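You operate a simulated robot arm through the tools that you are given. There is no shell and no other tool. Be economical: measure what you need, move in short steps, check, and stop when the job is done.

Carry out the task below with a simulated two-armed robot. There is one attempt and no reset: what you move stays moved.

TASK
Wipe up the spill on the long worktop with the dishcloth and put it back.

It is judged by the outcome, as a careful person would: the job done as asked, and still so three seconds after it is handed in. It fails if anything else is knocked over, pushed out of place, dropped, spilled or broken.

THE ROBOT
Two 7-joint arms with two-finger parallel grippers on one trunk, on a base that drives. Base frame: it is fixed to the floor where the robot stands at the start and does not move with it; the origin is under the middle of the robot, x ahead of it, y to its left, z up; the surface under the hand at the start is at about z = 910. Lengths are in mm, angles in rad, forces in N, time in s.
The left shoulder is at the start at [20, 113, 1247], the right one opposite. With the tool pointing down near the work surface each hand reaches from about 240 to 600 mm from the robot's upright axis, wherever it stands, measured 20 degrees to its own side. Places, roughly: dishcloth [500, 0, 900]. Payload 1.57 kg a hand.
The TCP of each hand is the grasp point between the finger pads, 30 mm short of the fingertips. In the tool frame z runs along the fingers and y along their closing line. The gripper opens to 80 mm. The fingers are 17 mm wide and 12 mm thick; the gripper's body (40 by 82 mm) begins 80 mm behind the TCP.
Orientation is that of the tool frame in the base frame, as a unit quaternion [x, y, z, w]. With the fingers straight down and closing along the base's y, the tool's x points along the base's -x, its y along +y and its z along -z.

THE INTERFACE
- The arms move only by the tool servo_tool. It takes "left_targets", "right_targets" or both (then of equal length, played together; a hand with none holds still); each is one flat list of numbers, 7 for each row, row after row: the shift along the tool's x, y, z in mm, then the turn, a rotation vector about the tool's x, y, z in rad, then the closure, from 0 (fully open) to 1 (shut). In form: [x, y, z, rx, ry, rz, fingers, x, y, z, rx, ry, rz, fingers, ...]. A call has 1 to 10 rows; each row shifts and turns the commanded pose from where the row before left it, along the tool's axes as they then stand. A row lasts 0.2 s, in which the tool goes at most 50 mm and 0.15 rad; a call with a longer step from one row to the next is refused whole, and so is a gripper value outside its range. A pose out of reach is approached as far as the arm can. The call stops where the force on the tool passes 40 N (or 10 N more than at its start, if that is more) or the arm is blocked; 0.2 s more then pass. The fingers move at their own pace (about 45 mm/s each) and stop on an object; they squeeze with about 34 N. The grip force told is the motor's: it shows also when the fingers shut on nothing. Time passes only in rows, and 0.2 s behind the last, so rows that do not move let the fingers close. It gives the time, the measured TCP pose, the force on the tool (base axes), the opening and the grip force at its end, in the units of the frame above (readings bear some noise), with the torque about the TCP (base axes, N m) and any sound that the robot's microphone picked up.
- Cameras (640 x 400 px; columns grow to the right, rows downward): "scene" is now at [88.4, -40.6, 1370.8]; the picture's right is [-0.46, -0.89, 0.00], its down [-0.52, 0.27, -0.81] and it looks along [0.72, -0.37, -0.59] (base axes); focal length 259 px, centre (320, 200). "left" rides on the left gripper at [72, 7, -122] in its tool frame; the picture's right is [-0.09, 1.00, 0.00], its down [-0.84, -0.08, -0.54] and it looks along [-0.54, -0.05, 0.84] (tool axes); focal length 238 px, centre (320, 200). "right" rides on the right gripper at [72, -7, -122] in its tool frame; the picture's right is [0.09, 1.00, 0.00], its down [-0.84, 0.08, -0.54] and it looks along [-0.54, 0.05, 0.84] (tool axes); focal length 238 px, centre (320, 200).
- grab_frame(camera): a new picture of that camera. It takes no simulated time.
- lift_body(by): slides the trunk up (or, below 0, down) by that many mm; the arms and the scene camera ride with it, the base frame stays. It gives what a move gives, with no picture.
- steer(legs): drives the robot by 1 to 6 legs, each [ahead, left, turn to the left] in mm, mm and rad, along the robot's own axes; the way and the turn of a leg run together, so that a leg with both is an arc; at most 1500 mm and 3.142 rad a leg. The arms and the cameras ride along, it lands a little off, and it stops where it bumps. It gives what a move gives.
- pan_tilt(pan, tilt): turns the head with the scene camera to pan (to the left, within 1.396 rad either way) and tilt (down, from -0.506 to 1.204), counted from straight ahead of the robot. It gives what a move gives.
- measure_at(camera, pixels): there is no depth. For up to 12 entries [column, row, z] of the newest picture of that camera ("zoom" is the newest enlarged one), the place [x, y] in the base frame at which the ray of that pixel passes the height z, good to about 2 mm. It takes no simulated time.
- zoom(camera, box): a new picture of the part [left, top, right, bottom] of that camera's present view, enlarged. It takes no simulated time.
- close_job(): hands the job in; it is judged then, once.

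Work in short steps. Measure before you move; look again where a grasp or a placing could have gone wrong, and mend it. You have 80 turns and 70 pictures in all, those below and enlarged ones among them. Open the grippers and draw the arms clear of the work before you hand the job in, unless the task says otherwise; then end with one line.

The tools are called after ">>>" as a command line: name --argument value ..., lists and objects as JSON in quotes. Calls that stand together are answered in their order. servo_tool: Moves the arms, as the interface text tells. Its arguments: {"type":"object","properties":{"left_targets":{"type":"array"},"right_targets":{"type":"array"}},"required":[]} The other tools are called the same way: lift_body (by) slides the trunk up or down; steer (legs) drives the base; pan_tilt (pan, tilt) turns the head that bears the scene camera; grab_frame (camera) takes a picture; measure_at (camera, pixels) gives the place at which the rays of pixels pass given heights; zoom (camera, box) takes an enlarged picture of a part of a camera's view; close_job () hands the job in.

At the start:

```text
time_s: 0.0
left_eef_pos: [400.6, 17.6, 1115.5]
left_tool_rot: [0.0, 1.0, 0.0, -0.001]
left_ft_force: [0.7, -0.4, -0.7]
left_ft_torque: [-0.02, 0.01, 0.01]
left_width: 80.0
left_grip_force: 0.1
right_eef_pos: [355.2, -297.2, 1199.2]
right_tool_rot: [0.0, 1.0, 0.001, 0.001]
right_ft_force: [0.3, -0.6, 0.0]
right_ft_torque: [0.04, -0.02, 0.0]
right_width: 80.2
right_grip_force: 0.0
trunk travel left (down, up): [-300.0, 270.0]
robot x, y, heading: [0.4, -0.2, -0.001]
head pan, tilt: [-0.475, 0.625]
```

scene: 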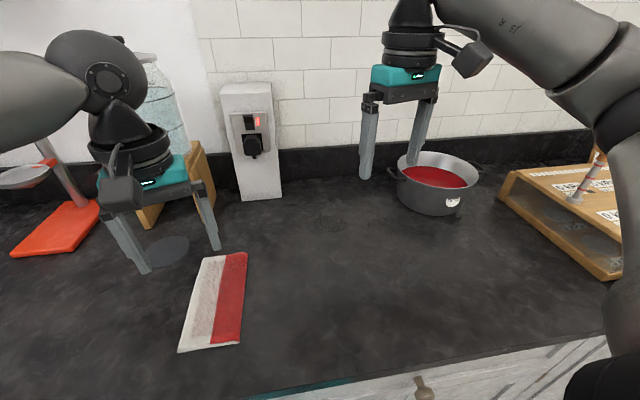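
right: 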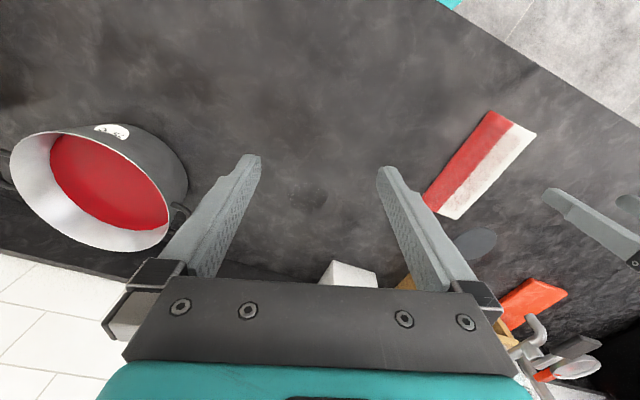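
left: 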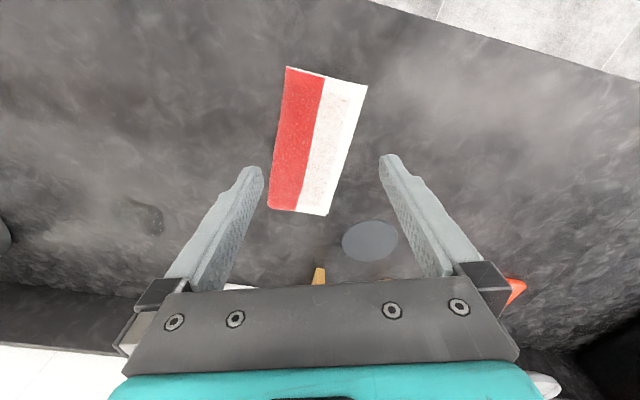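

The dishcloth is at about (215,300) in the scene picture. I see a dark patch at about (325,220), and a grey disc at (165,250). I zoom in on both to find the spill.

>>> zoom --camera "scene" --box '[250, 170, 410, 270]'

>>> zoom --camera "left" --box '[80, 60, 420, 280]'

```text
4.00 times, centred on (330, 220) of scene
```

zoom: 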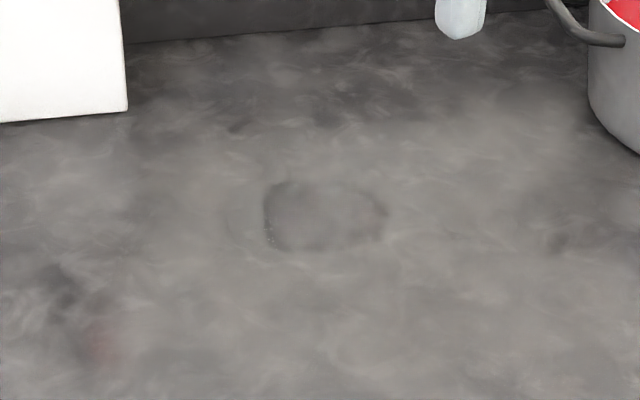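

```text
1.82 times, centred on (250, 170) of left
```

zoom: 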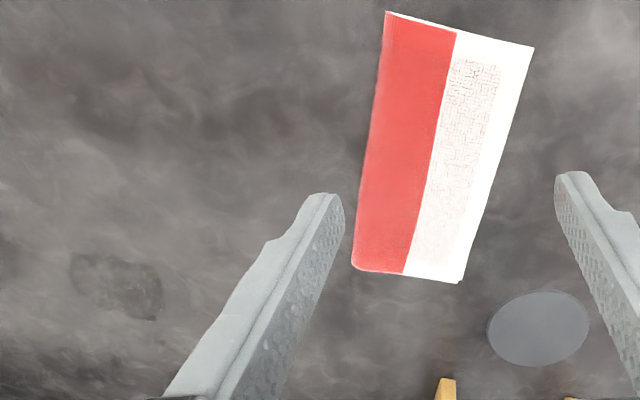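

A faint wet patch sits around (326,217) in the scene. I measure it, the cloth's corners and the disc, and check the rest of the worktop by turning the head.

>>> measure_at --camera "scene" --pixels '[[315, 215, 900], [347, 222, 900], [330, 214, 900], [325, 233, 900], [203, 257, 905], [247, 252, 905], [240, 344, 905], [179, 352, 905], [165, 250, 900], [436, 208, 900], [260, 198, 900], [320, 395, 900]]'

>>> measure_at --camera "left" --pixels '[[118, 208, 900], [165, 217, 900], [145, 202, 900], [148, 230, 900], [287, 67, 905], [367, 85, 905], [327, 215, 905], [268, 207, 905], [370, 241, 900], [343, 241, 900], [397, 241, 900]]'

>>> pan_tilt --pan 0.3 --tilt 0.6

>>> grab_frame --camera "scene"

```text
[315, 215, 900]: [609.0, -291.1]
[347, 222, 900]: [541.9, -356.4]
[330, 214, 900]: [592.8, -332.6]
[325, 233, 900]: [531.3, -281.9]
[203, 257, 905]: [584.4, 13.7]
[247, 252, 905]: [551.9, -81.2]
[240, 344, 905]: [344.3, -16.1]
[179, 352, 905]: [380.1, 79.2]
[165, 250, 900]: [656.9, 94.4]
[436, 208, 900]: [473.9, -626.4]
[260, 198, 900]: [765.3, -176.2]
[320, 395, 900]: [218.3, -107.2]
```

```text
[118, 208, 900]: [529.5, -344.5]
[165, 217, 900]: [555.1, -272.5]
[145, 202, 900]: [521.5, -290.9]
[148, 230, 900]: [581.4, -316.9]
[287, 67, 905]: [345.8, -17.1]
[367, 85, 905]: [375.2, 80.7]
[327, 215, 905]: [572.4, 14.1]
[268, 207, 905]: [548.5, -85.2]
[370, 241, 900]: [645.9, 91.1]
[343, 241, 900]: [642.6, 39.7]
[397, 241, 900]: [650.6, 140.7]
```

```text
time_s: 1.1
left_eef_pos: [400.1, 18.5, 1114.4]
left_tool_rot: [0.0, 1.0, 0.0, -0.001]
left_ft_force: [0.5, 0.1, 0.1]
left_ft_torque: [0.01, 0.0, -0.01]
left_width: 80.0
left_grip_force: 0.1
right_eef_pos: [355.4, -296.8, 1199.7]
right_tool_rot: [0.0, 1.0, 0.0, 0.001]
right_ft_force: [-1.1, -0.2, -0.1]
right_ft_torque: [-0.01, 0.0, 0.0]
right_width: 79.7
right_grip_force: 0.1
trunk travel left (down, up): [-300.0, 270.0]
robot x, y, heading: [-5.1, -3.3, 0.001]
head pan, tilt: [0.3, 0.6]
```

```text
64 pictures are left
```

scene: 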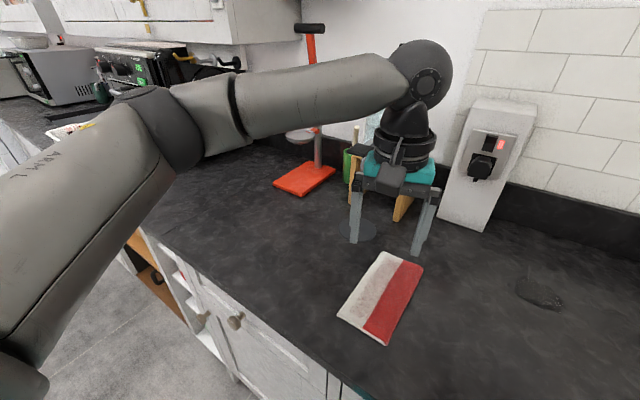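

The patch (540,293) reads as a wet spot from this side too. I zoom on it and on the disc, and look over the rest of the room, right and left.

>>> zoom --camera "scene" --box '[460, 240, 620, 340]'

>>> zoom --camera "scene" --box '[320, 180, 480, 280]'

>>> pan_tilt --pan -1.1 --tilt 0.6

>>> grab_frame --camera "scene"

>>> pan_tilt --pan 1.0 --tilt 0.5

>>> grab_frame --camera "scene"

```text
4.00 times, centred on (540, 290) of scene
```

zoom: 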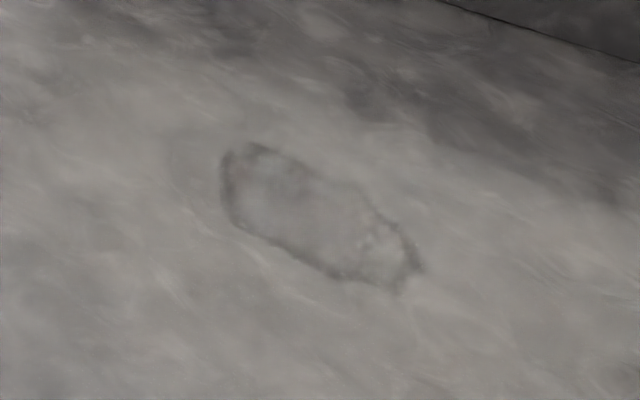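

```text
4.00 times, centred on (400, 230) of scene
```

zoom: 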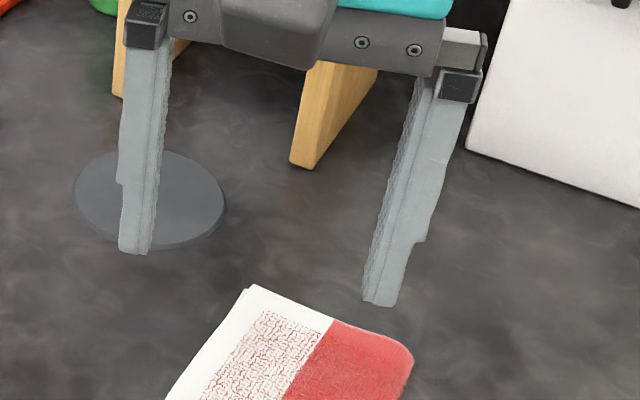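

```text
time_s: 2.6
left_eef_pos: [400.1, 17.9, 1114.4]
left_tool_rot: [0.0, 1.0, 0.0, -0.001]
left_ft_force: [0.1, -0.1, 0.3]
left_ft_torque: [0.03, -0.01, 0.01]
left_width: 80.1
left_grip_force: 0.2
right_eef_pos: [353.9, -297.1, 1199.7]
right_tool_rot: [-0.001, 1.0, 0.0, 0.0]
right_ft_force: [0.3, 0.1, -0.3]
right_ft_torque: [0.0, 0.01, -0.02]
right_width: 80.0
right_grip_force: 0.0
trunk travel left (down, up): [-300.0, 270.0]
robot x, y, heading: [1.9, 2.1, 0.001]
head pan, tilt: [-1.1, 0.6]
```

```text
61 pictures are left
```

scene: 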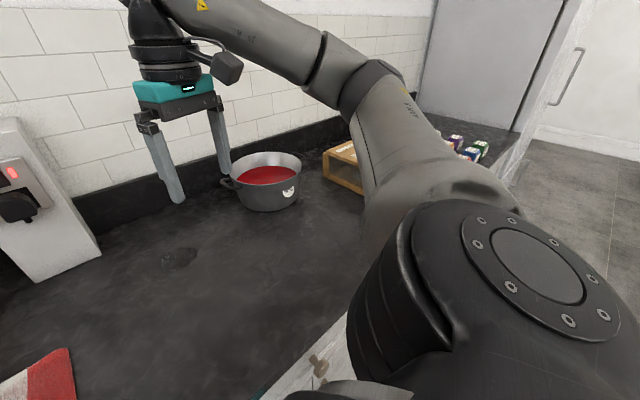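

```text
time_s: 4.7
left_eef_pos: [400.4, 16.7, 1115.0]
left_tool_rot: [0.0, 1.0, 0.0, -0.002]
left_ft_force: [-0.1, 0.8, 0.6]
left_ft_torque: [0.01, 0.01, -0.02]
left_width: 80.2
left_grip_force: 0.0
right_eef_pos: [354.8, -296.3, 1199.7]
right_tool_rot: [0.0, 1.0, -0.001, -0.001]
right_ft_force: [-0.3, 0.3, 0.3]
right_ft_torque: [0.0, 0.01, -0.02]
right_width: 80.0
right_grip_force: 0.1
trunk travel left (down, up): [-300.0, 270.0]
robot x, y, heading: [-3.7, -1.1, 0.006]
head pan, tilt: [1.0, 0.499]
```

```text
60 pictures are left
```

scene: 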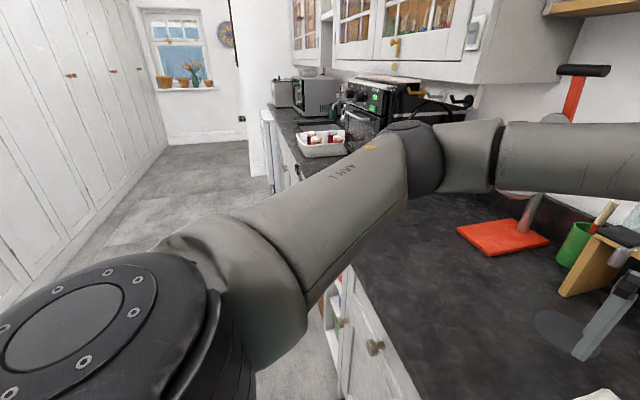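

The spill is at about (560,-313); the disc is just a coaster. I look closer at the cloth's edges to judge its thickness and how to grip it.

>>> pan_tilt --pan -0.25 --tilt 0.8

>>> grab_frame --camera "scene"

>>> zoom --camera "left" --box '[230, 50, 400, 230]'

```text
time_s: 6.1
left_eef_pos: [401.6, 17.9, 1114.6]
left_tool_rot: [0.0, 1.0, 0.0, -0.002]
left_ft_force: [0.5, 0.1, -0.4]
left_ft_torque: [0.0, -0.03, 0.01]
left_width: 80.1
left_grip_force: 0.1
right_eef_pos: [353.3, -296.9, 1200.0]
right_tool_rot: [0.0, 1.0, 0.0, 0.0]
right_ft_force: [0.4, 0.7, 0.8]
right_ft_torque: [-0.01, 0.0, -0.01]
right_width: 79.9
right_grip_force: 0.0
trunk travel left (down, up): [-300.0, 270.0]
robot x, y, heading: [-2.0, -2.4, 0.001]
head pan, tilt: [-0.25, 0.799]
```

```text
59 pictures are left
```

scene: 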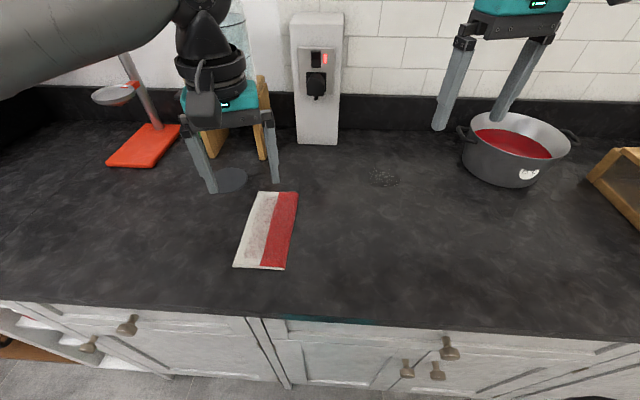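

```text
2.22 times, centred on (315, 140) of left
```

zoom: 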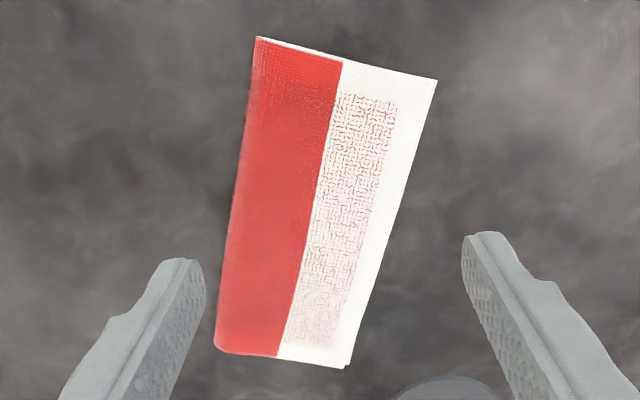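

The cloth is a flat fold, about 100 x 215 mm, running along direction (0.95,-0.31). For the left hand to reach both cloth and spill, I drive to the right and slightly ahead. First I raise the right hand so it clears the pot.

>>> servo_tool --right_targets '[30, 0, -35, 0, 0, 0, 0, 30, 0, -35, 0, 0, 0, 0]'

>>> steer --legs '[[0, -380, 0], [40, 0, 0]]'

>>> grab_frame --camera "scene"

```text
time_s: 6.7
left_eef_pos: [399.9, 17.9, 1114.8]
left_tool_rot: [0.0, 1.0, -0.001, 0.001]
left_ft_force: [0.2, 0.1, -0.2]
left_ft_torque: [0.03, 0.01, -0.04]
left_width: 80.0
left_grip_force: 0.0
right_eef_pos: [293.7, -297.1, 1270.8]
right_tool_rot: [0.0, 1.0, 0.001, 0.0]
right_ft_force: [-1.2, -0.2, -0.1]
right_ft_torque: [0.03, 0.0, -0.01]
right_width: 79.8
right_grip_force: 0.1
trunk travel left (down, up): [-300.0, 270.0]
robot x, y, heading: [-2.4, 3.5, -0.002]
head pan, tilt: [-0.25, 0.799]
```

```text
time_s: 8.9
left_eef_pos: [367.1, -316.2, 1114.8]
left_tool_rot: [0.0, 1.0, -0.002, 0.0]
left_ft_force: [0.7, 0.2, 0.1]
left_ft_torque: [-0.02, -0.04, 0.0]
left_width: 79.9
left_grip_force: 0.1
right_eef_pos: [262.6, -630.8, 1270.7]
right_tool_rot: [-0.001, 1.0, 0.001, 0.0]
right_ft_force: [-0.3, 1.2, -0.2]
right_ft_torque: [-0.04, 0.01, 0.03]
right_width: 80.4
right_grip_force: 0.1
trunk travel left (down, up): [-300.0, 270.0]
robot x, y, heading: [-27.7, -335.9, 0.007]
head pan, tilt: [-0.25, 0.799]
stopped in leg 1: the robot was blocked; the commanded pose is now the measured one
```

```text
57 pictures are left
```

scene: 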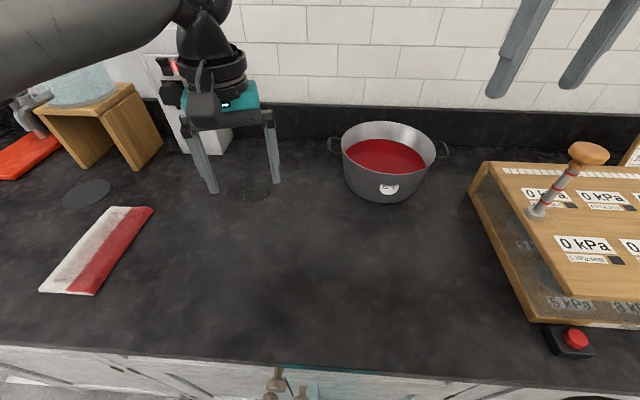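

The base stopped at y = -336, blocked. I look down to the right to see what it met.

>>> pan_tilt --pan -1.0 --tilt 1.1

>>> grab_frame --camera "scene"

>>> pan_tilt --pan -0.1 --tilt 1.2

>>> grab_frame --camera "scene"

```text
time_s: 10.0
left_eef_pos: [367.4, -317.5, 1114.7]
left_tool_rot: [-0.001, 1.0, 0.0, -0.001]
left_ft_force: [-0.1, -0.4, -0.3]
left_ft_torque: [-0.02, 0.04, -0.02]
left_width: 79.9
left_grip_force: 0.0
right_eef_pos: [264.1, -631.9, 1270.0]
right_tool_rot: [0.0, 1.0, 0.001, -0.001]
right_ft_force: [-0.3, 0.7, -0.4]
right_ft_torque: [0.03, 0.01, 0.0]
right_width: 80.2
right_grip_force: 0.1
trunk travel left (down, up): [-300.0, 270.0]
robot x, y, heading: [-34.4, -331.6, 0.004]
head pan, tilt: [-1.0, 1.1]
```

```text
56 pictures are left
```

scene: 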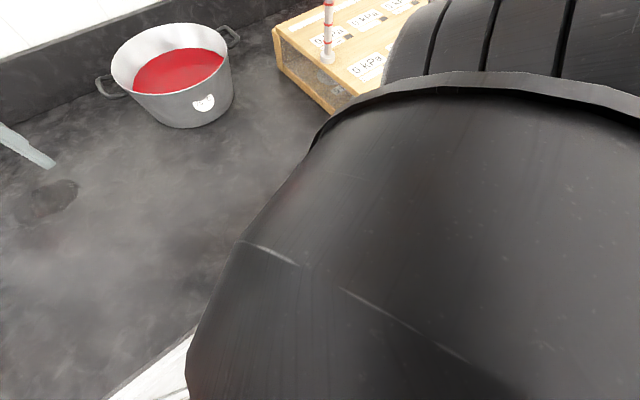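

```text
time_s: 11.2
left_eef_pos: [368.1, -316.7, 1115.2]
left_tool_rot: [-0.001, 1.0, 0.0, 0.0]
left_ft_force: [0.3, -0.3, 0.7]
left_ft_torque: [-0.01, 0.02, 0.01]
left_width: 79.8
left_grip_force: 0.1
right_eef_pos: [262.3, -631.9, 1268.9]
right_tool_rot: [-0.001, 1.0, 0.002, 0.0]
right_ft_force: [0.0, 0.1, 0.0]
right_ft_torque: [0.01, -0.03, 0.02]
right_width: 80.1
right_grip_force: 0.1
trunk travel left (down, up): [-300.0, 270.0]
robot x, y, heading: [-30.5, -332.2, 0.002]
head pan, tilt: [-0.099, 1.201]
```

```text
55 pictures are left
```

scene: 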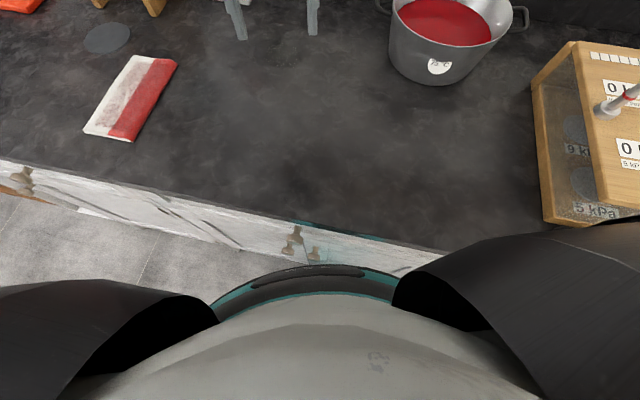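

The base rests against the cabinet front and its knobs. I measure the worktop's front edge to see its slant.

>>> measure_at --camera "scene" --pixels '[[20, 162, 900], [200, 200, 900], [300, 220, 900], [440, 249, 900], [236, 38, 900], [315, 30, 900], [439, 80, 900], [150, 90, 905]]'

>>> grab_frame --camera "left"

```text
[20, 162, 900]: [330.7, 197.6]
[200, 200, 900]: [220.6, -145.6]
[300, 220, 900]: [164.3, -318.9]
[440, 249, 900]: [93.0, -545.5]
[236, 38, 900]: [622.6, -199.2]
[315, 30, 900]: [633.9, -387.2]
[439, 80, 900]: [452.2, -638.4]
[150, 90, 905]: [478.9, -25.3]
```

```text
54 pictures are left
```

left: 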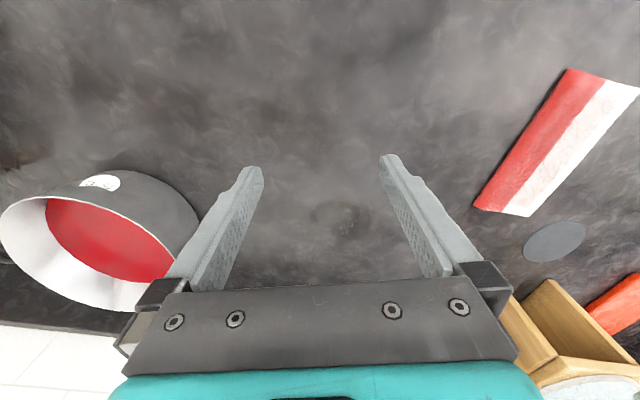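

The worktop's edge runs slanted (normal about (0.95,-0.31)), so I had driven into it. I back off a little, turn to face it squarely, and move left along it until spill and cloth are both in the left hand's reach.

>>> steer --legs '[[-40, 0, 0], [0, 0, -0.31], [0, 130, 0]]'

>>> pan_tilt --pan 0.0 --tilt 0.95

>>> grab_frame --camera "scene"

```text
time_s: 13.9
left_eef_pos: [353.7, -317.1, 1115.4]
left_tool_rot: [0.154, 0.988, -0.001, -0.001]
left_ft_force: [-0.2, -0.5, 0.1]
left_ft_torque: [-0.03, -0.01, 0.04]
left_width: 80.0
left_grip_force: 0.1
right_eef_pos: [157.4, -584.5, 1269.7]
right_tool_rot: [0.154, 0.988, 0.001, -0.001]
right_ft_force: [-0.3, 0.2, 0.5]
right_ft_torque: [-0.07, 0.03, 0.01]
right_width: 80.0
right_grip_force: 0.1
trunk travel left (down, up): [-300.0, 270.0]
robot x, y, heading: [-32.0, -214.0, -0.302]
head pan, tilt: [-0.099, 1.201]
```

```text
time_s: 14.7
left_eef_pos: [353.3, -316.2, 1113.7]
left_tool_rot: [0.154, 0.988, 0.0, 0.0]
left_ft_force: [-0.8, 0.3, 0.1]
left_ft_torque: [0.02, 0.01, 0.0]
left_width: 79.9
left_grip_force: 0.0
right_eef_pos: [156.0, -586.6, 1270.5]
right_tool_rot: [0.154, 0.988, 0.002, 0.001]
right_ft_force: [1.1, 0.5, -0.6]
right_ft_torque: [0.01, -0.01, -0.02]
right_width: 79.9
right_grip_force: 0.1
trunk travel left (down, up): [-300.0, 270.0]
robot x, y, heading: [-31.5, -207.6, -0.307]
head pan, tilt: [0.0, 0.949]
```

```text
53 pictures are left
```

scene: 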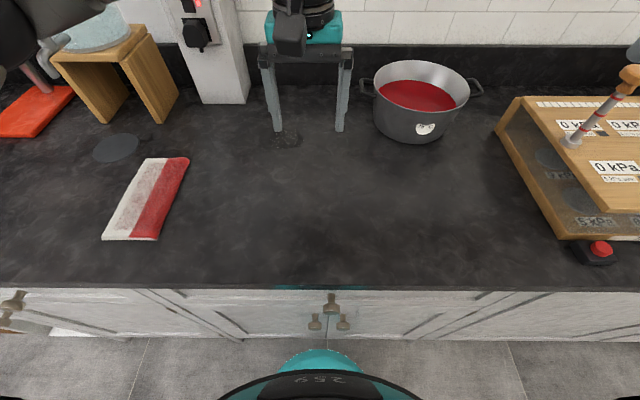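

Now square to the worktop. I drive ahead a bit to get the spill well within reach; it stops if it touches the knobs.

>>> steer --legs '[[45, 0, 0]]'

>>> grab_frame --camera "scene"

```text
time_s: 15.8
left_eef_pos: [388.0, -328.6, 1115.3]
left_tool_rot: [0.155, 0.988, 0.0, 0.001]
left_ft_force: [-0.1, 0.0, -0.1]
left_ft_torque: [-0.01, -0.04, -0.02]
left_width: 79.8
left_grip_force: 0.0
right_eef_pos: [192.2, -598.1, 1269.4]
right_tool_rot: [0.155, 0.988, 0.002, 0.0]
right_ft_force: [-0.1, 0.6, 1.1]
right_ft_torque: [-0.01, -0.05, 0.02]
right_width: 80.0
right_grip_force: 0.0
trunk travel left (down, up): [-300.0, 270.0]
robot x, y, heading: [0.7, -223.5, -0.305]
head pan, tilt: [0.0, 0.949]
stopped in leg 1: the robot was blocked; the commanded pose is now the measured one
```

```text
52 pictures are left
```

scene: 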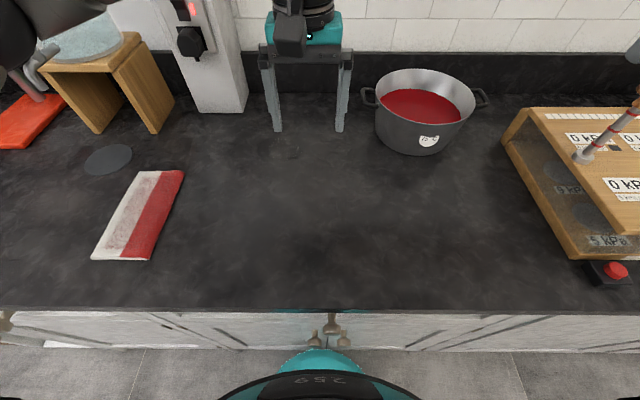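

Now I measure the cloth corners, spill and pot in this view, with the left camera for cross-check.

>>> measure_at --camera "scene" --pixels '[[140, 171, 905], [183, 171, 905], [150, 260, 905], [92, 259, 905], [412, 154, 900], [245, 112, 900]]'

>>> zoom --camera "scene" --box '[240, 100, 400, 200]'

>>> grab_frame --camera "left"

```text
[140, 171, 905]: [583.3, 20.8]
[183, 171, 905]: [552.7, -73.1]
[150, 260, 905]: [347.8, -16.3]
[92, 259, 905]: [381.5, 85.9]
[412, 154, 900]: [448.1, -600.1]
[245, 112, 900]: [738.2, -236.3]
```

```text
4.00 times, centred on (320, 150) of scene
```

zoom: 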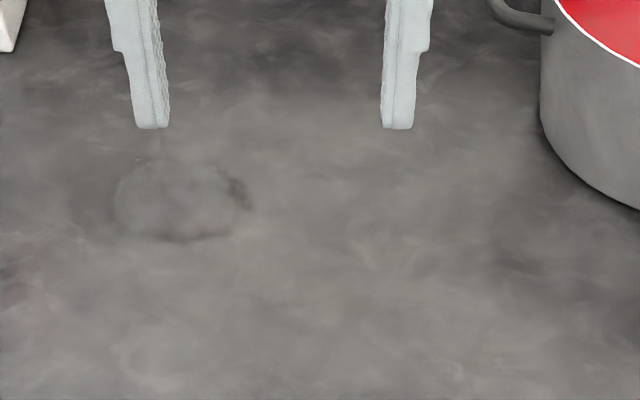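

```text
50 pictures are left
```

left: 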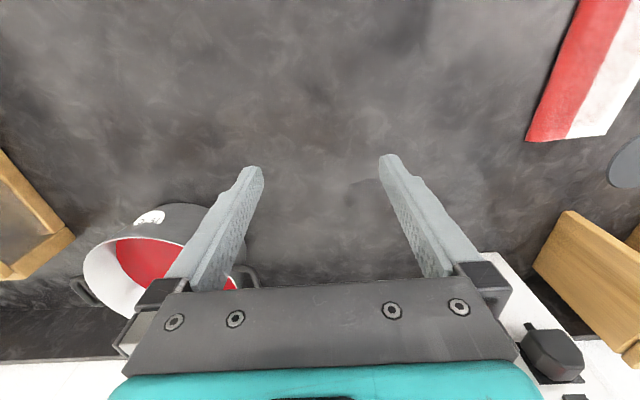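

I measure the spill's outline in the zoom (roughly columns 113–255, rows 160–242) after re-taking that zoom, and confirm with the left view.

>>> zoom --camera "scene" --box '[250, 130, 330, 180]'

>>> measure_at --camera "zoom" --pixels '[[140, 150, 900], [380, 150, 900], [350, 250, 900], [180, 250, 900], [260, 90, 900]]'

```text
8.00 times, centred on (290, 155) of scene
```

zoom: 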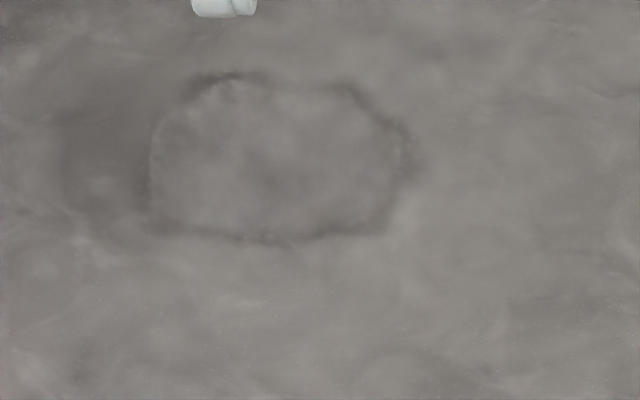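

```text
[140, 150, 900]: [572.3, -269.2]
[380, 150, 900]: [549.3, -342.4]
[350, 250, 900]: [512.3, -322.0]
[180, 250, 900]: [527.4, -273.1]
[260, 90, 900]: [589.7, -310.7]
```

The spill centre is about (553,-308), radius about 40 mm. The left tool is already aligned with the cloth (closing across its width), so I move it over the cloth's centre (466,4), 340 mm to the left in its own y, then partly down.

>>> servo_tool --left_targets '[4, 48.5, 0, 0, 0, 0, 0, 4, 48.5, 0, 0, 0, 0, 0, 4, 48.5, 0, 0, 0, 0, 0, 4, 48.5, 0, 0, 0, 0, 0, 4, 48.5, 0, 0, 0, 0, 0, 4, 48.5, 0, 0, 0, 0, 0, 3, 49, 0, 0, 0, 0, 0, 0, 0, 45, 0, 0, 0, 0, 0, 0, 45, 0, 0, 0, 0, 0, 0, 45, 0, 0, 0, 0]'

>>> grab_frame --camera "left"

>>> grab_frame --camera "scene"

```text
time_s: 18.0
left_eef_pos: [465.1, 4.4, 978.8]
left_tool_rot: [0.155, 0.988, 0.0, 0.0]
left_ft_force: [-0.7, 0.2, -0.3]
left_ft_torque: [-0.03, -0.03, 0.01]
left_width: 79.9
left_grip_force: 0.1
right_eef_pos: [194.3, -598.4, 1269.3]
right_tool_rot: [0.155, 0.988, 0.002, 0.0]
right_ft_force: [0.4, 0.2, -0.2]
right_ft_torque: [0.0, -0.04, 0.03]
right_width: 80.1
right_grip_force: 0.0
trunk travel left (down, up): [-300.0, 270.0]
robot x, y, heading: [4.5, -223.2, -0.306]
head pan, tilt: [0.0, 0.949]
```

```text
48 pictures are left
```

left: 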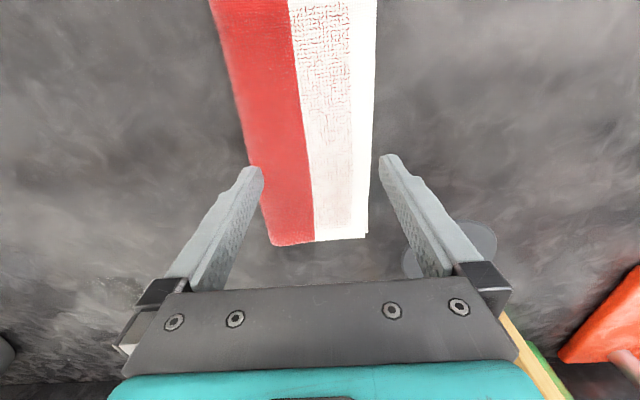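

```text
47 pictures are left
```

scene: 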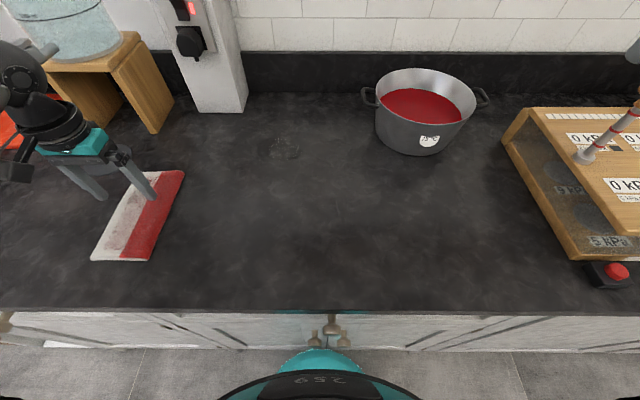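

The hand is centred over the cloth. I half-close the fingers and lower until they just touch the cloth top (expected around TCP z 940).

>>> servo_tool --left_targets '[0, 0, 10, 0, 0, 0, 0.3, 0, 0, 10, 0, 0, 0, 0.3, 0, 0, 10, 0, 0, 0, 0.3, 0, 0, 5, 0, 0, 0, 0.3, 0, 0, 3, 0, 0, 0, 0.3]'

>>> grab_frame --camera "left"

```text
time_s: 19.2
left_eef_pos: [466.8, 3.4, 945.1]
left_tool_rot: [0.153, 0.988, 0.001, 0.003]
left_ft_force: [-4.6, 1.7, 24.6]
left_ft_torque: [0.01, 0.15, -0.01]
left_width: 55.5
left_grip_force: 0.1
right_eef_pos: [192.9, -599.2, 1270.3]
right_tool_rot: [0.154, 0.988, 0.002, 0.0]
right_ft_force: [0.4, -0.2, -0.5]
right_ft_torque: [-0.01, 0.02, 0.03]
right_width: 80.0
right_grip_force: 0.0
trunk travel left (down, up): [-300.0, 270.0]
robot x, y, heading: [4.9, -224.3, -0.312]
head pan, tilt: [0.0, 0.949]
```

```text
46 pictures are left
```

left: 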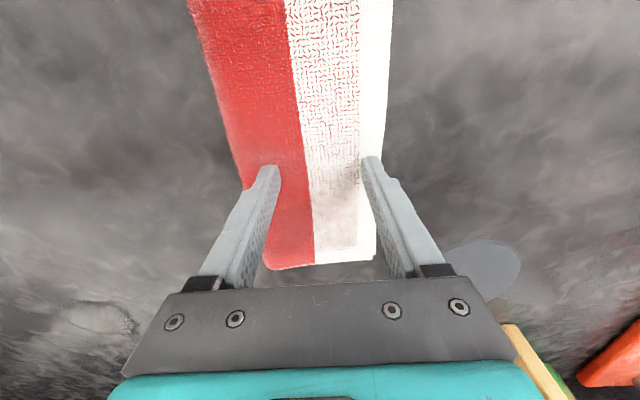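

The fingertips press the cloth with about 25 N at z ≈ 915. I close the fingers now to see whether the cloth bunches up between them.

>>> servo_tool --left_targets '[0, 0, -1, 0, 0, 0, 0.6, 0, 0, 0, 0, 0, 0, 1, 0, 0, 0, 0, 0, 0, 1, 0, 0, 0, 0, 0, 0, 1, 0, 0, 0, 0, 0, 0, 1]'

>>> grab_frame --camera "left"

```text
time_s: 20.4
left_eef_pos: [467.5, 2.6, 944.5]
left_tool_rot: [0.154, 0.988, 0.0, 0.003]
left_ft_force: [-0.3, 0.6, 27.8]
left_ft_torque: [0.05, 0.03, 0.02]
left_width: 9.9
left_grip_force: 28.0
right_eef_pos: [192.5, -600.1, 1268.8]
right_tool_rot: [0.154, 0.988, 0.001, -0.001]
right_ft_force: [0.0, 0.1, 0.5]
right_ft_torque: [0.01, -0.04, -0.01]
right_width: 79.5
right_grip_force: 0.0
trunk travel left (down, up): [-300.0, 270.0]
robot x, y, heading: [2.0, -227.3, -0.307]
head pan, tilt: [0.0, 0.949]
```

```text
45 pictures are left
```

left: 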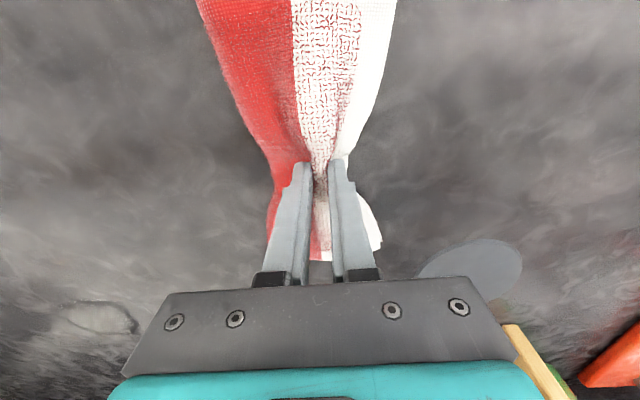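

The cloth is soft and gathered between the fingers, gripped at 10 mm with 28 N. I lift it and check.

>>> servo_tool --left_targets '[0, 0, -15, 0, 0, 0, 1, 0, 0, -25, 0, 0, 0, 1, 0, 0, -30, 0, 0, 0, 1, 0, 0, 0, 0, 0, 0, 1]'

>>> grab_frame --camera "scene"

>>> grab_frame --camera "left"

```text
time_s: 21.4
left_eef_pos: [466.6, 4.1, 1013.2]
left_tool_rot: [0.153, 0.988, 0.001, -0.001]
left_ft_force: [0.3, 0.0, -0.8]
left_ft_torque: [0.0, -0.02, -0.01]
left_width: 8.4
left_grip_force: 27.2
right_eef_pos: [194.3, -599.2, 1269.3]
right_tool_rot: [0.155, 0.988, 0.002, -0.002]
right_ft_force: [-0.3, -1.2, -0.6]
right_ft_torque: [0.02, -0.02, -0.01]
right_width: 80.0
right_grip_force: 0.0
trunk travel left (down, up): [-300.0, 270.0]
robot x, y, heading: [4.4, -223.2, -0.308]
head pan, tilt: [0.0, 0.949]
```

```text
44 pictures are left
```

scene: 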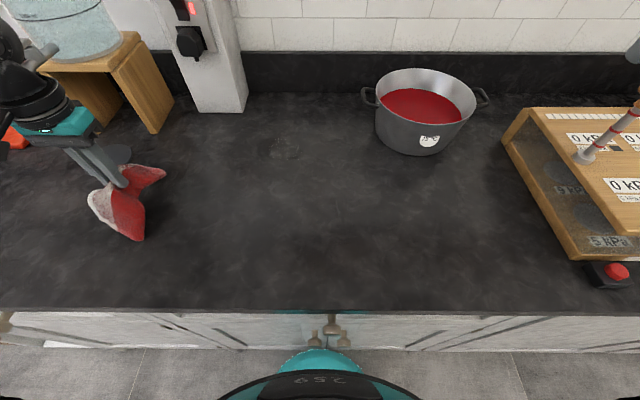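

```text
43 pictures are left
```

left: 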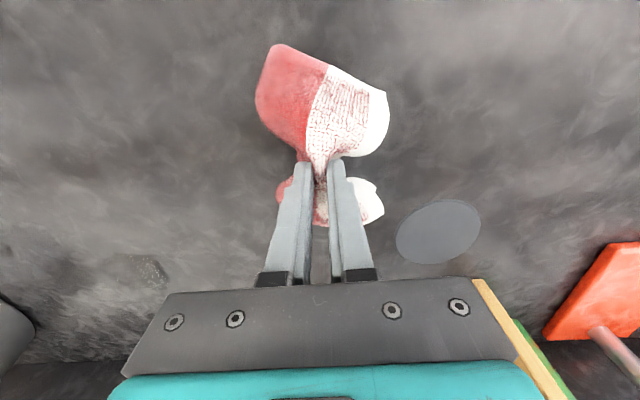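

The cloth is held. I raise it a little and carry it over the spill: 178 mm ahead, 270 mm to the right.

>>> servo_tool --left_targets '[0, 0, -35, 0, 0, 0, 1, -25.4, -38.6, 0, 0, 0, 0, 1, -25.4, -38.6, 0, 0, 0, 0, 1, -25.4, -38.6, 0, 0, 0, 0, 1, -25.4, -38.6, 0, 0, 0, 0, 1, -25.4, -38.6, 0, 0, 0, 0, 1, -25.4, -38.6, 0, 0, 0, 0, 1, -25.4, -38.6, 0, 0, 0, 0, 1, 0, 0, 0, 0, 0, 0, 1]'

>>> grab_frame --camera "scene"

>>> grab_frame --camera "left"

```text
time_s: 23.4
left_eef_pos: [552.5, -307.1, 1045.1]
left_tool_rot: [0.154, 0.988, 0.0, 0.0]
left_ft_force: [-0.1, -0.7, -0.4]
left_ft_torque: [0.06, -0.02, -0.04]
left_width: 8.4
left_grip_force: 26.8
right_eef_pos: [194.7, -598.4, 1269.2]
right_tool_rot: [0.154, 0.988, 0.001, -0.001]
right_ft_force: [-0.1, 0.5, -0.7]
right_ft_torque: [0.01, 0.0, -0.02]
right_width: 80.1
right_grip_force: 0.0
trunk travel left (down, up): [-300.0, 270.0]
robot x, y, heading: [3.7, -223.4, -0.308]
head pan, tilt: [0.0, 0.949]
```

```text
42 pictures are left
```

scene: 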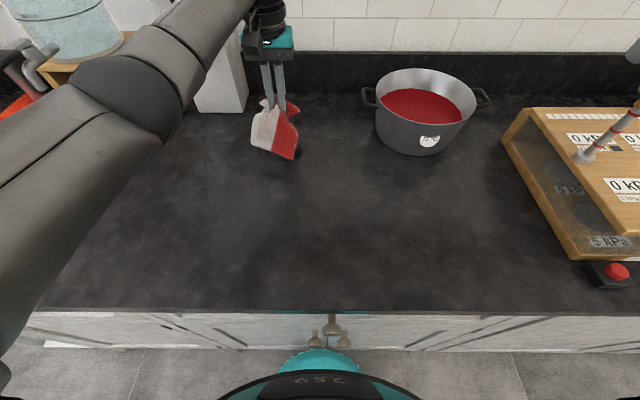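

```text
41 pictures are left
```

left: 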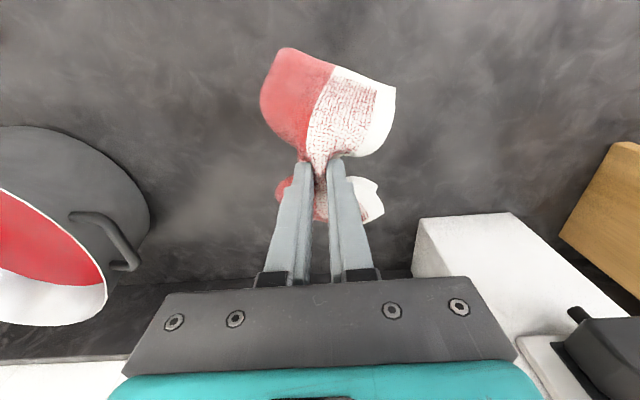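

Directly above the spill, clear of the white box and pot. I lower until the cloth presses on it.

>>> servo_tool --left_targets '[0, 0, 35, 0, 0, 0, 1, 0, 0, 30, 0, 0, 0, 1, 0, 0, 20, 0, 0, 0, 1, 0, 0, 8, 0, 0, 0, 1, 0, 0, 6, 0, 0, 0, 1, 0, 0, 4, 0, 0, 0, 1]'

>>> grab_frame --camera "scene"

```text
time_s: 24.8
left_eef_pos: [554.6, -309.9, 946.6]
left_tool_rot: [0.154, 0.988, -0.001, 0.003]
left_ft_force: [-1.3, 0.5, 16.7]
left_ft_torque: [0.18, 0.06, -0.03]
left_width: 8.5
left_grip_force: 26.8
right_eef_pos: [192.7, -598.1, 1269.4]
right_tool_rot: [0.154, 0.988, 0.002, 0.001]
right_ft_force: [0.2, -0.5, 0.5]
right_ft_torque: [0.03, -0.02, 0.01]
right_width: 80.2
right_grip_force: 0.0
trunk travel left (down, up): [-300.0, 270.0]
robot x, y, heading: [2.7, -223.2, -0.31]
head pan, tilt: [0.0, 0.949]
```

```text
40 pictures are left
```

scene: 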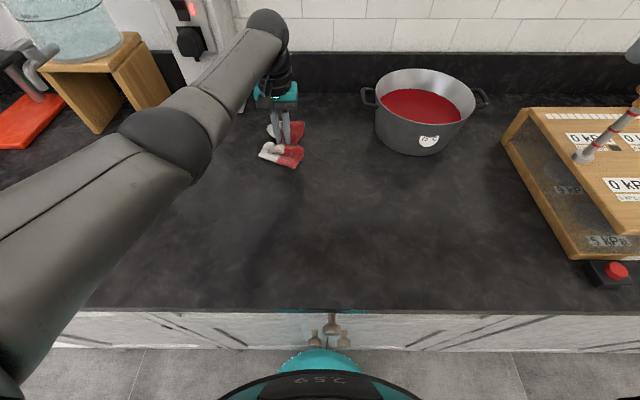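

Pressing with about 17 N. I start the wiping strokes side to side.

>>> servo_tool --left_targets '[0, -25, 0, 0, 0, 0, 1, 0, -25, 0, 0, 0, 0, 1, 0, 25, 0, 0, 0, 0, 1, 0, 25, 0, 0, 0, 0, 1, 0, 25, 0, 0, 0, 0, 1, 0, 25, 0, 0, 0, 0, 1, 15, 0, 0, 0, 0, 0, 1, 15, -25, 0, 0, 0, 0, 1, 0, -25, 0, 0, 0, 0, 1, 0, -25, 0, 0, 0, 0, 1]'

>>> grab_frame --camera "scene"

```text
time_s: 27.0
left_eef_pos: [518.0, -322.9, 946.4]
left_tool_rot: [0.154, 0.988, 0.001, 0.0]
left_ft_force: [0.8, 4.3, 15.4]
left_ft_torque: [0.15, -0.04, 0.0]
left_width: 8.5
left_grip_force: 27.4
right_eef_pos: [193.2, -598.0, 1268.6]
right_tool_rot: [0.154, 0.988, 0.002, -0.001]
right_ft_force: [0.4, 0.6, -0.4]
right_ft_torque: [0.02, -0.01, -0.02]
right_width: 79.9
right_grip_force: 0.0
trunk travel left (down, up): [-300.0, 270.0]
robot x, y, heading: [7.4, -222.8, -0.304]
head pan, tilt: [0.0, 0.949]
```

```text
39 pictures are left
```

scene: 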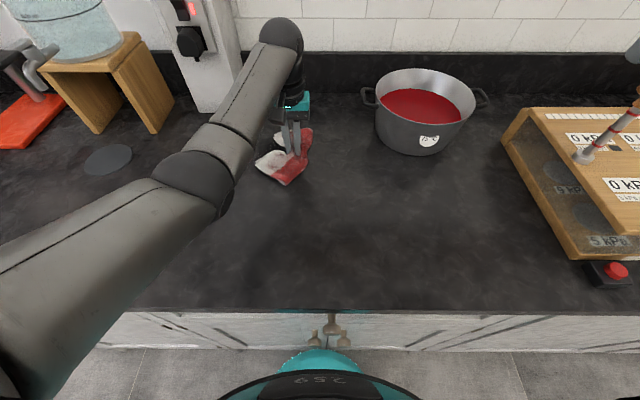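

Wiping the near band went well; I continue with the far band and then back through the middle.

>>> servo_tool --left_targets '[0, -25, 0, 0, 0, 0, 1, -30, 0, 0, 0, 0, 0, 1, -30, 0, 0, 0, 0, 0, 1, 0, 25, 0, 0, 0, 0, 1, 0, 25, 0, 0, 0, 0, 1, 0, 25, 0, 0, 0, 0, 1, 0, 25, 0, 0, 0, 0, 1, 15, 0, 0, 0, 0, 0, 1, 0, -25, 0, 0, 0, 0, 1, 0, -25, 0, 0, 0, 0, 1]'

>>> servo_tool --left_targets '[0, -25, 0, 0, 0, 0, 1, 0, -20, 0, 0, 0, 0, 1, 28, 0, 0, 0, 0, 0, 1, 0, 25, 0, 0, 0, 0, 1, 0, 25, 0, 0, 0, 0, 1, 0, 25, 0, 0, 0, 0, 1, 0, 20, 0, 0, 0, 0, 1, 0, 0, -30, 0, 0, 0, 1, 0, 30, -40, 0, 0, 0, 1, 0, 40, 0, 0, 0, 0, 1]'

>>> servo_tool --left_targets '[0, 45, -20, 0, 0, 0, 1, 0, 45, 0, 0, 0, 0, 1, 0, 0, 0, 0, 0, 0, 1]'

>>> grab_frame --camera "scene"

>>> zoom --camera "scene" --box '[220, 100, 380, 200]'

```text
time_s: 29.2
left_eef_pos: [549.4, -300.0, 945.6]
left_tool_rot: [0.154, 0.988, 0.001, 0.001]
left_ft_force: [0.9, 2.9, 12.9]
left_ft_torque: [0.15, -0.01, -0.04]
left_width: 8.2
left_grip_force: 27.1
left hand out of reach, approached as far as the arm can: row 3
right_eef_pos: [193.0, -599.6, 1268.3]
right_tool_rot: [0.154, 0.988, 0.002, 0.0]
right_ft_force: [0.1, 0.4, 0.2]
right_ft_torque: [0.01, 0.02, 0.03]
right_width: 79.9
right_grip_force: 0.1
trunk travel left (down, up): [-300.0, 270.0]
robot x, y, heading: [2.6, -226.5, -0.31]
head pan, tilt: [0.0, 0.949]
```

```text
time_s: 31.4
left_eef_pos: [561.9, -174.8, 1017.2]
left_tool_rot: [0.155, 0.988, 0.0, -0.001]
left_ft_force: [-0.2, -0.1, -0.5]
left_ft_torque: [0.0, 0.03, 0.01]
left_width: 8.5
left_grip_force: 26.9
right_eef_pos: [193.7, -599.8, 1269.3]
right_tool_rot: [0.154, 0.988, 0.0, 0.0]
right_ft_force: [0.0, -0.3, 1.0]
right_ft_torque: [-0.03, 0.03, 0.03]
right_width: 80.0
right_grip_force: 0.1
trunk travel left (down, up): [-300.0, 270.0]
robot x, y, heading: [6.2, -224.2, -0.304]
head pan, tilt: [0.0, 0.949]
```

```text
time_s: 32.2
left_eef_pos: [590.4, -89.1, 1039.1]
left_tool_rot: [0.153, 0.988, 0.0, 0.0]
left_ft_force: [0.7, 0.7, 0.4]
left_ft_torque: [0.02, 0.02, -0.03]
left_width: 8.3
left_grip_force: 27.4
right_eef_pos: [192.9, -598.9, 1268.8]
right_tool_rot: [0.155, 0.988, 0.002, 0.0]
right_ft_force: [0.2, 0.0, 0.0]
right_ft_torque: [-0.01, 0.01, 0.02]
right_width: 79.8
right_grip_force: 0.0
trunk travel left (down, up): [-300.0, 270.0]
robot x, y, heading: [4.0, -223.2, -0.306]
head pan, tilt: [0.0, 0.949]
```

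```text
38 pictures are left
```

scene: 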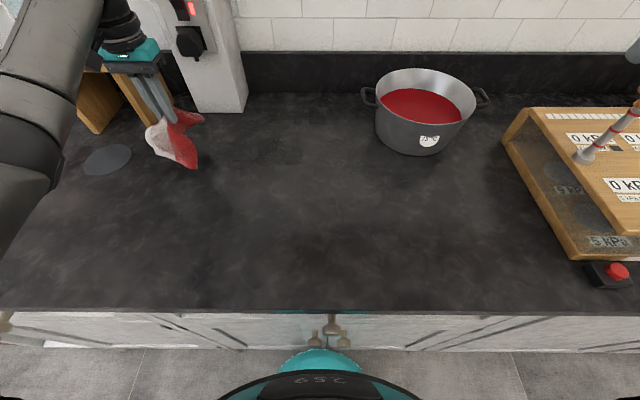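

```text
4.00 times, centred on (300, 150) of scene
```

zoom: 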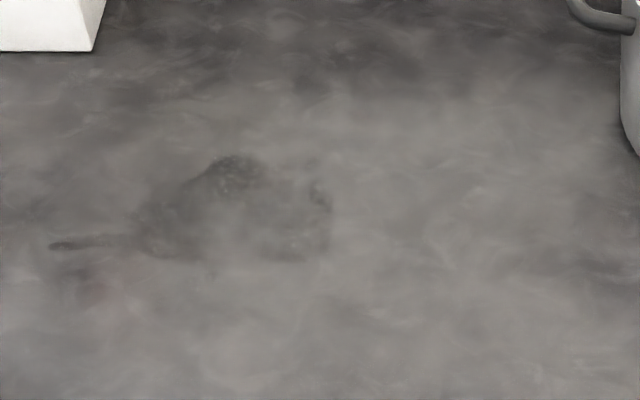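

Some wetness remains: a darker area at zoom (140–330,155–262) plus a narrow smear to its left (50–130,243). I measure these before wiping again.

>>> zoom --camera "scene" --box '[225, 125, 321, 185]'

>>> measure_at --camera "scene" --pixels '[[233, 161, 900], [253, 161, 900], [280, 139, 900], [302, 150, 900], [301, 165, 900], [260, 164, 900]]'

```text
6.67 times, centred on (273, 155) of scene
```

zoom: 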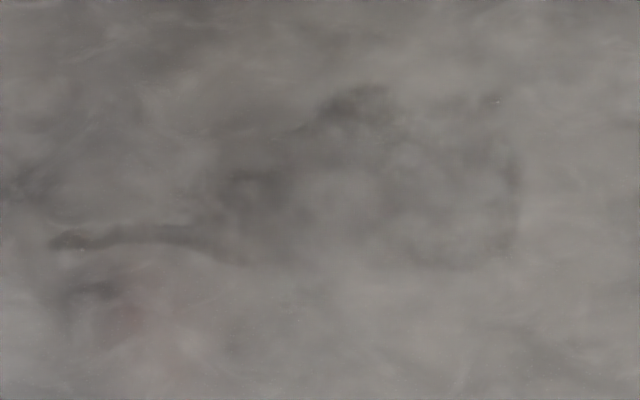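

```text
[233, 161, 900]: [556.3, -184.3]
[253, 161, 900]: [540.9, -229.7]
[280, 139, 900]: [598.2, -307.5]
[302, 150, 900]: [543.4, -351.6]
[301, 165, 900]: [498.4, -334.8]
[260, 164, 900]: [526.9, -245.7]
```

The wipe dragged a thin tail leftwards. I start at the tail's left end and wipe inwards, lifting at the end of strokes, with more overlap and a bit more pressure.

>>> servo_tool --left_targets '[0, -45, 0, 0, 0, 0, 1, 0, -45, 30, 0, 0, 0, 1, 0, 0, 40, 0, 0, 0, 1, 0, 0, 15, 0, 0, 0, 1, 0, 0, 10, 0, 0, 0, 1, 0, -20, 0, 0, 0, 0, 1, 0, -20, 0, 0, 0, 0, 1, 0, -20, 0, 0, 0, 0, 1, 0, -20, 0, 0, 0, 0, 1, 0, -20, 0, 0, 0, 0, 1]'

>>> servo_tool --left_targets '[0, -20, 0, 0, 0, 0, 1, 0, -20, 0, 0, 0, 0, 1, 0, -20, 0, 0, 0, 0, 1, 0, -15, 0, 0, 0, 0, 1, -15, 0, 0, 0, 0, 0, 1, 0, 20, 0, 0, 0, 0, 1, 0, 20, 0, 0, 0, 0, 1, 0, 20, 0, 0, 0, 0, 1, 0, 20, 0, 0, 0, 0, 1, -15, 10, 0, 0, 0, 0, 1]'

>>> servo_tool --left_targets '[-15, 0, 0, 0, 0, 0, 1, 0, -20, 0, 0, 0, 0, 1, 0, -20, 0, 0, 0, 0, 1, 0, -20, 0, 0, 0, 0, 1, 0, -20, 0, 0, 0, 0, 1, 15, 0, 0, 0, 0, 0, 1, 0, 20, 0, 0, 0, 0, 1, 0, 20, 0, 0, 0, 0, 1, 0, 20, 0, 0, 0, 0, 1, 15, 10, 0, 0, 0, 0, 1]'

>>> grab_frame --camera "scene"

```text
refused: row 2 steps farther than a row can; nothing moved
```

```text
time_s: 34.4
left_eef_pos: [622.5, -85.8, 1037.6]
left_tool_rot: [0.153, 0.988, 0.0, -0.001]
left_ft_force: [0.0, 0.3, -0.2]
left_ft_torque: [0.02, 0.0, 0.04]
left_width: 8.1
left_grip_force: 27.2
right_eef_pos: [194.3, -597.2, 1268.8]
right_tool_rot: [0.155, 0.988, 0.002, -0.001]
right_ft_force: [0.1, -0.2, -1.3]
right_ft_torque: [0.0, 0.02, -0.03]
right_width: 80.1
right_grip_force: 0.1
trunk travel left (down, up): [-300.0, 270.0]
robot x, y, heading: [1.5, -222.4, -0.307]
head pan, tilt: [0.0, 0.949]
```

```text
time_s: 36.6
left_eef_pos: [603.6, -88.9, 1038.7]
left_tool_rot: [0.154, 0.988, 0.0, 0.0]
left_ft_force: [0.6, 0.4, -0.1]
left_ft_torque: [0.04, 0.01, 0.02]
left_width: 8.4
left_grip_force: 27.1
right_eef_pos: [194.8, -597.8, 1270.4]
right_tool_rot: [0.155, 0.988, 0.001, -0.001]
right_ft_force: [-0.7, 0.1, 0.2]
right_ft_torque: [0.0, -0.01, 0.0]
right_width: 79.8
right_grip_force: 0.0
trunk travel left (down, up): [-300.0, 270.0]
robot x, y, heading: [3.3, -227.4, -0.307]
head pan, tilt: [0.0, 0.949]
```

```text
35 pictures are left
```

scene: 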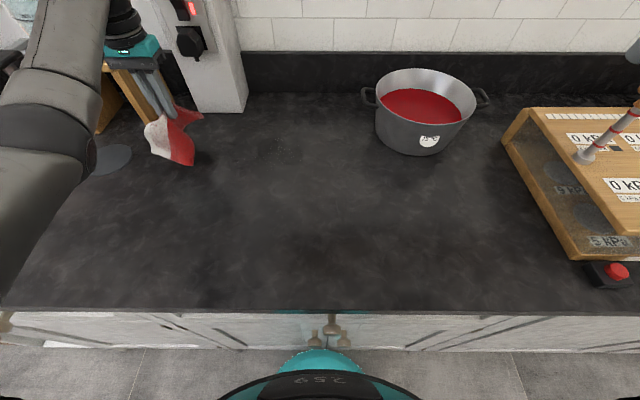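

The first row set was refused (my step was too long), so the rest only moved in the air, with no harm. I check the spill now that it's unobstructed.

>>> zoom --camera "scene" --box '[220, 115, 332, 185]'

```text
5.71 times, centred on (276, 150) of scene
```

zoom: 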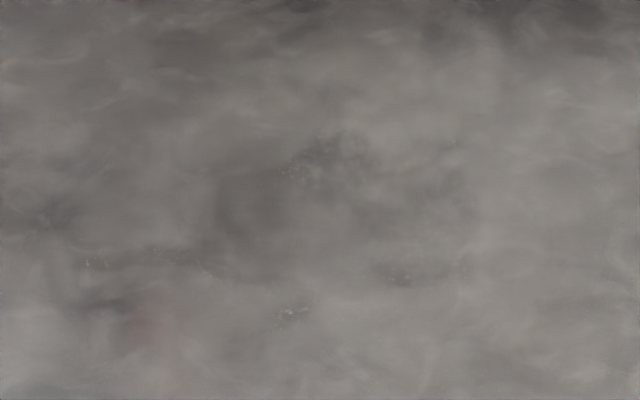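

The remaining film has faded, but traces still show. I wipe again, this time with shorter steps, starting at the tail's left end.

>>> servo_tool --left_targets '[6, -42, 0, 0, 0, 0, 1, 6, -42, 10, 0, 0, 0, 1, 0, -10, 40, 0, 0, 0, 1, 0, 0, 33, 0, 0, 0, 1, 0, 0, 11, 0, 0, 0, 1, 0, -20, 0, 0, 0, 0, 1, 0, -20, 0, 0, 0, 0, 1, 0, -20, 0, 0, 0, 0, 1, 0, -20, 0, 0, 0, 0, 1, 0, -20, 0, 0, 0, 0, 1]'

```text
time_s: 38.8
left_eef_pos: [533.0, -272.6, 948.0]
left_tool_rot: [0.154, 0.988, -0.001, 0.004]
left_ft_force: [3.6, 8.0, 34.1]
left_ft_torque: [0.46, 0.02, -0.03]
left_width: 8.6
left_grip_force: 27.1
right_eef_pos: [192.2, -597.8, 1268.3]
right_tool_rot: [0.154, 0.988, 0.002, 0.0]
right_ft_force: [-0.6, 0.2, 0.5]
right_ft_torque: [0.02, -0.01, 0.05]
right_width: 80.0
right_grip_force: 0.1
trunk travel left (down, up): [-300.0, 270.0]
robot x, y, heading: [8.0, -228.1, -0.309]
head pan, tilt: [0.0, 0.949]
```

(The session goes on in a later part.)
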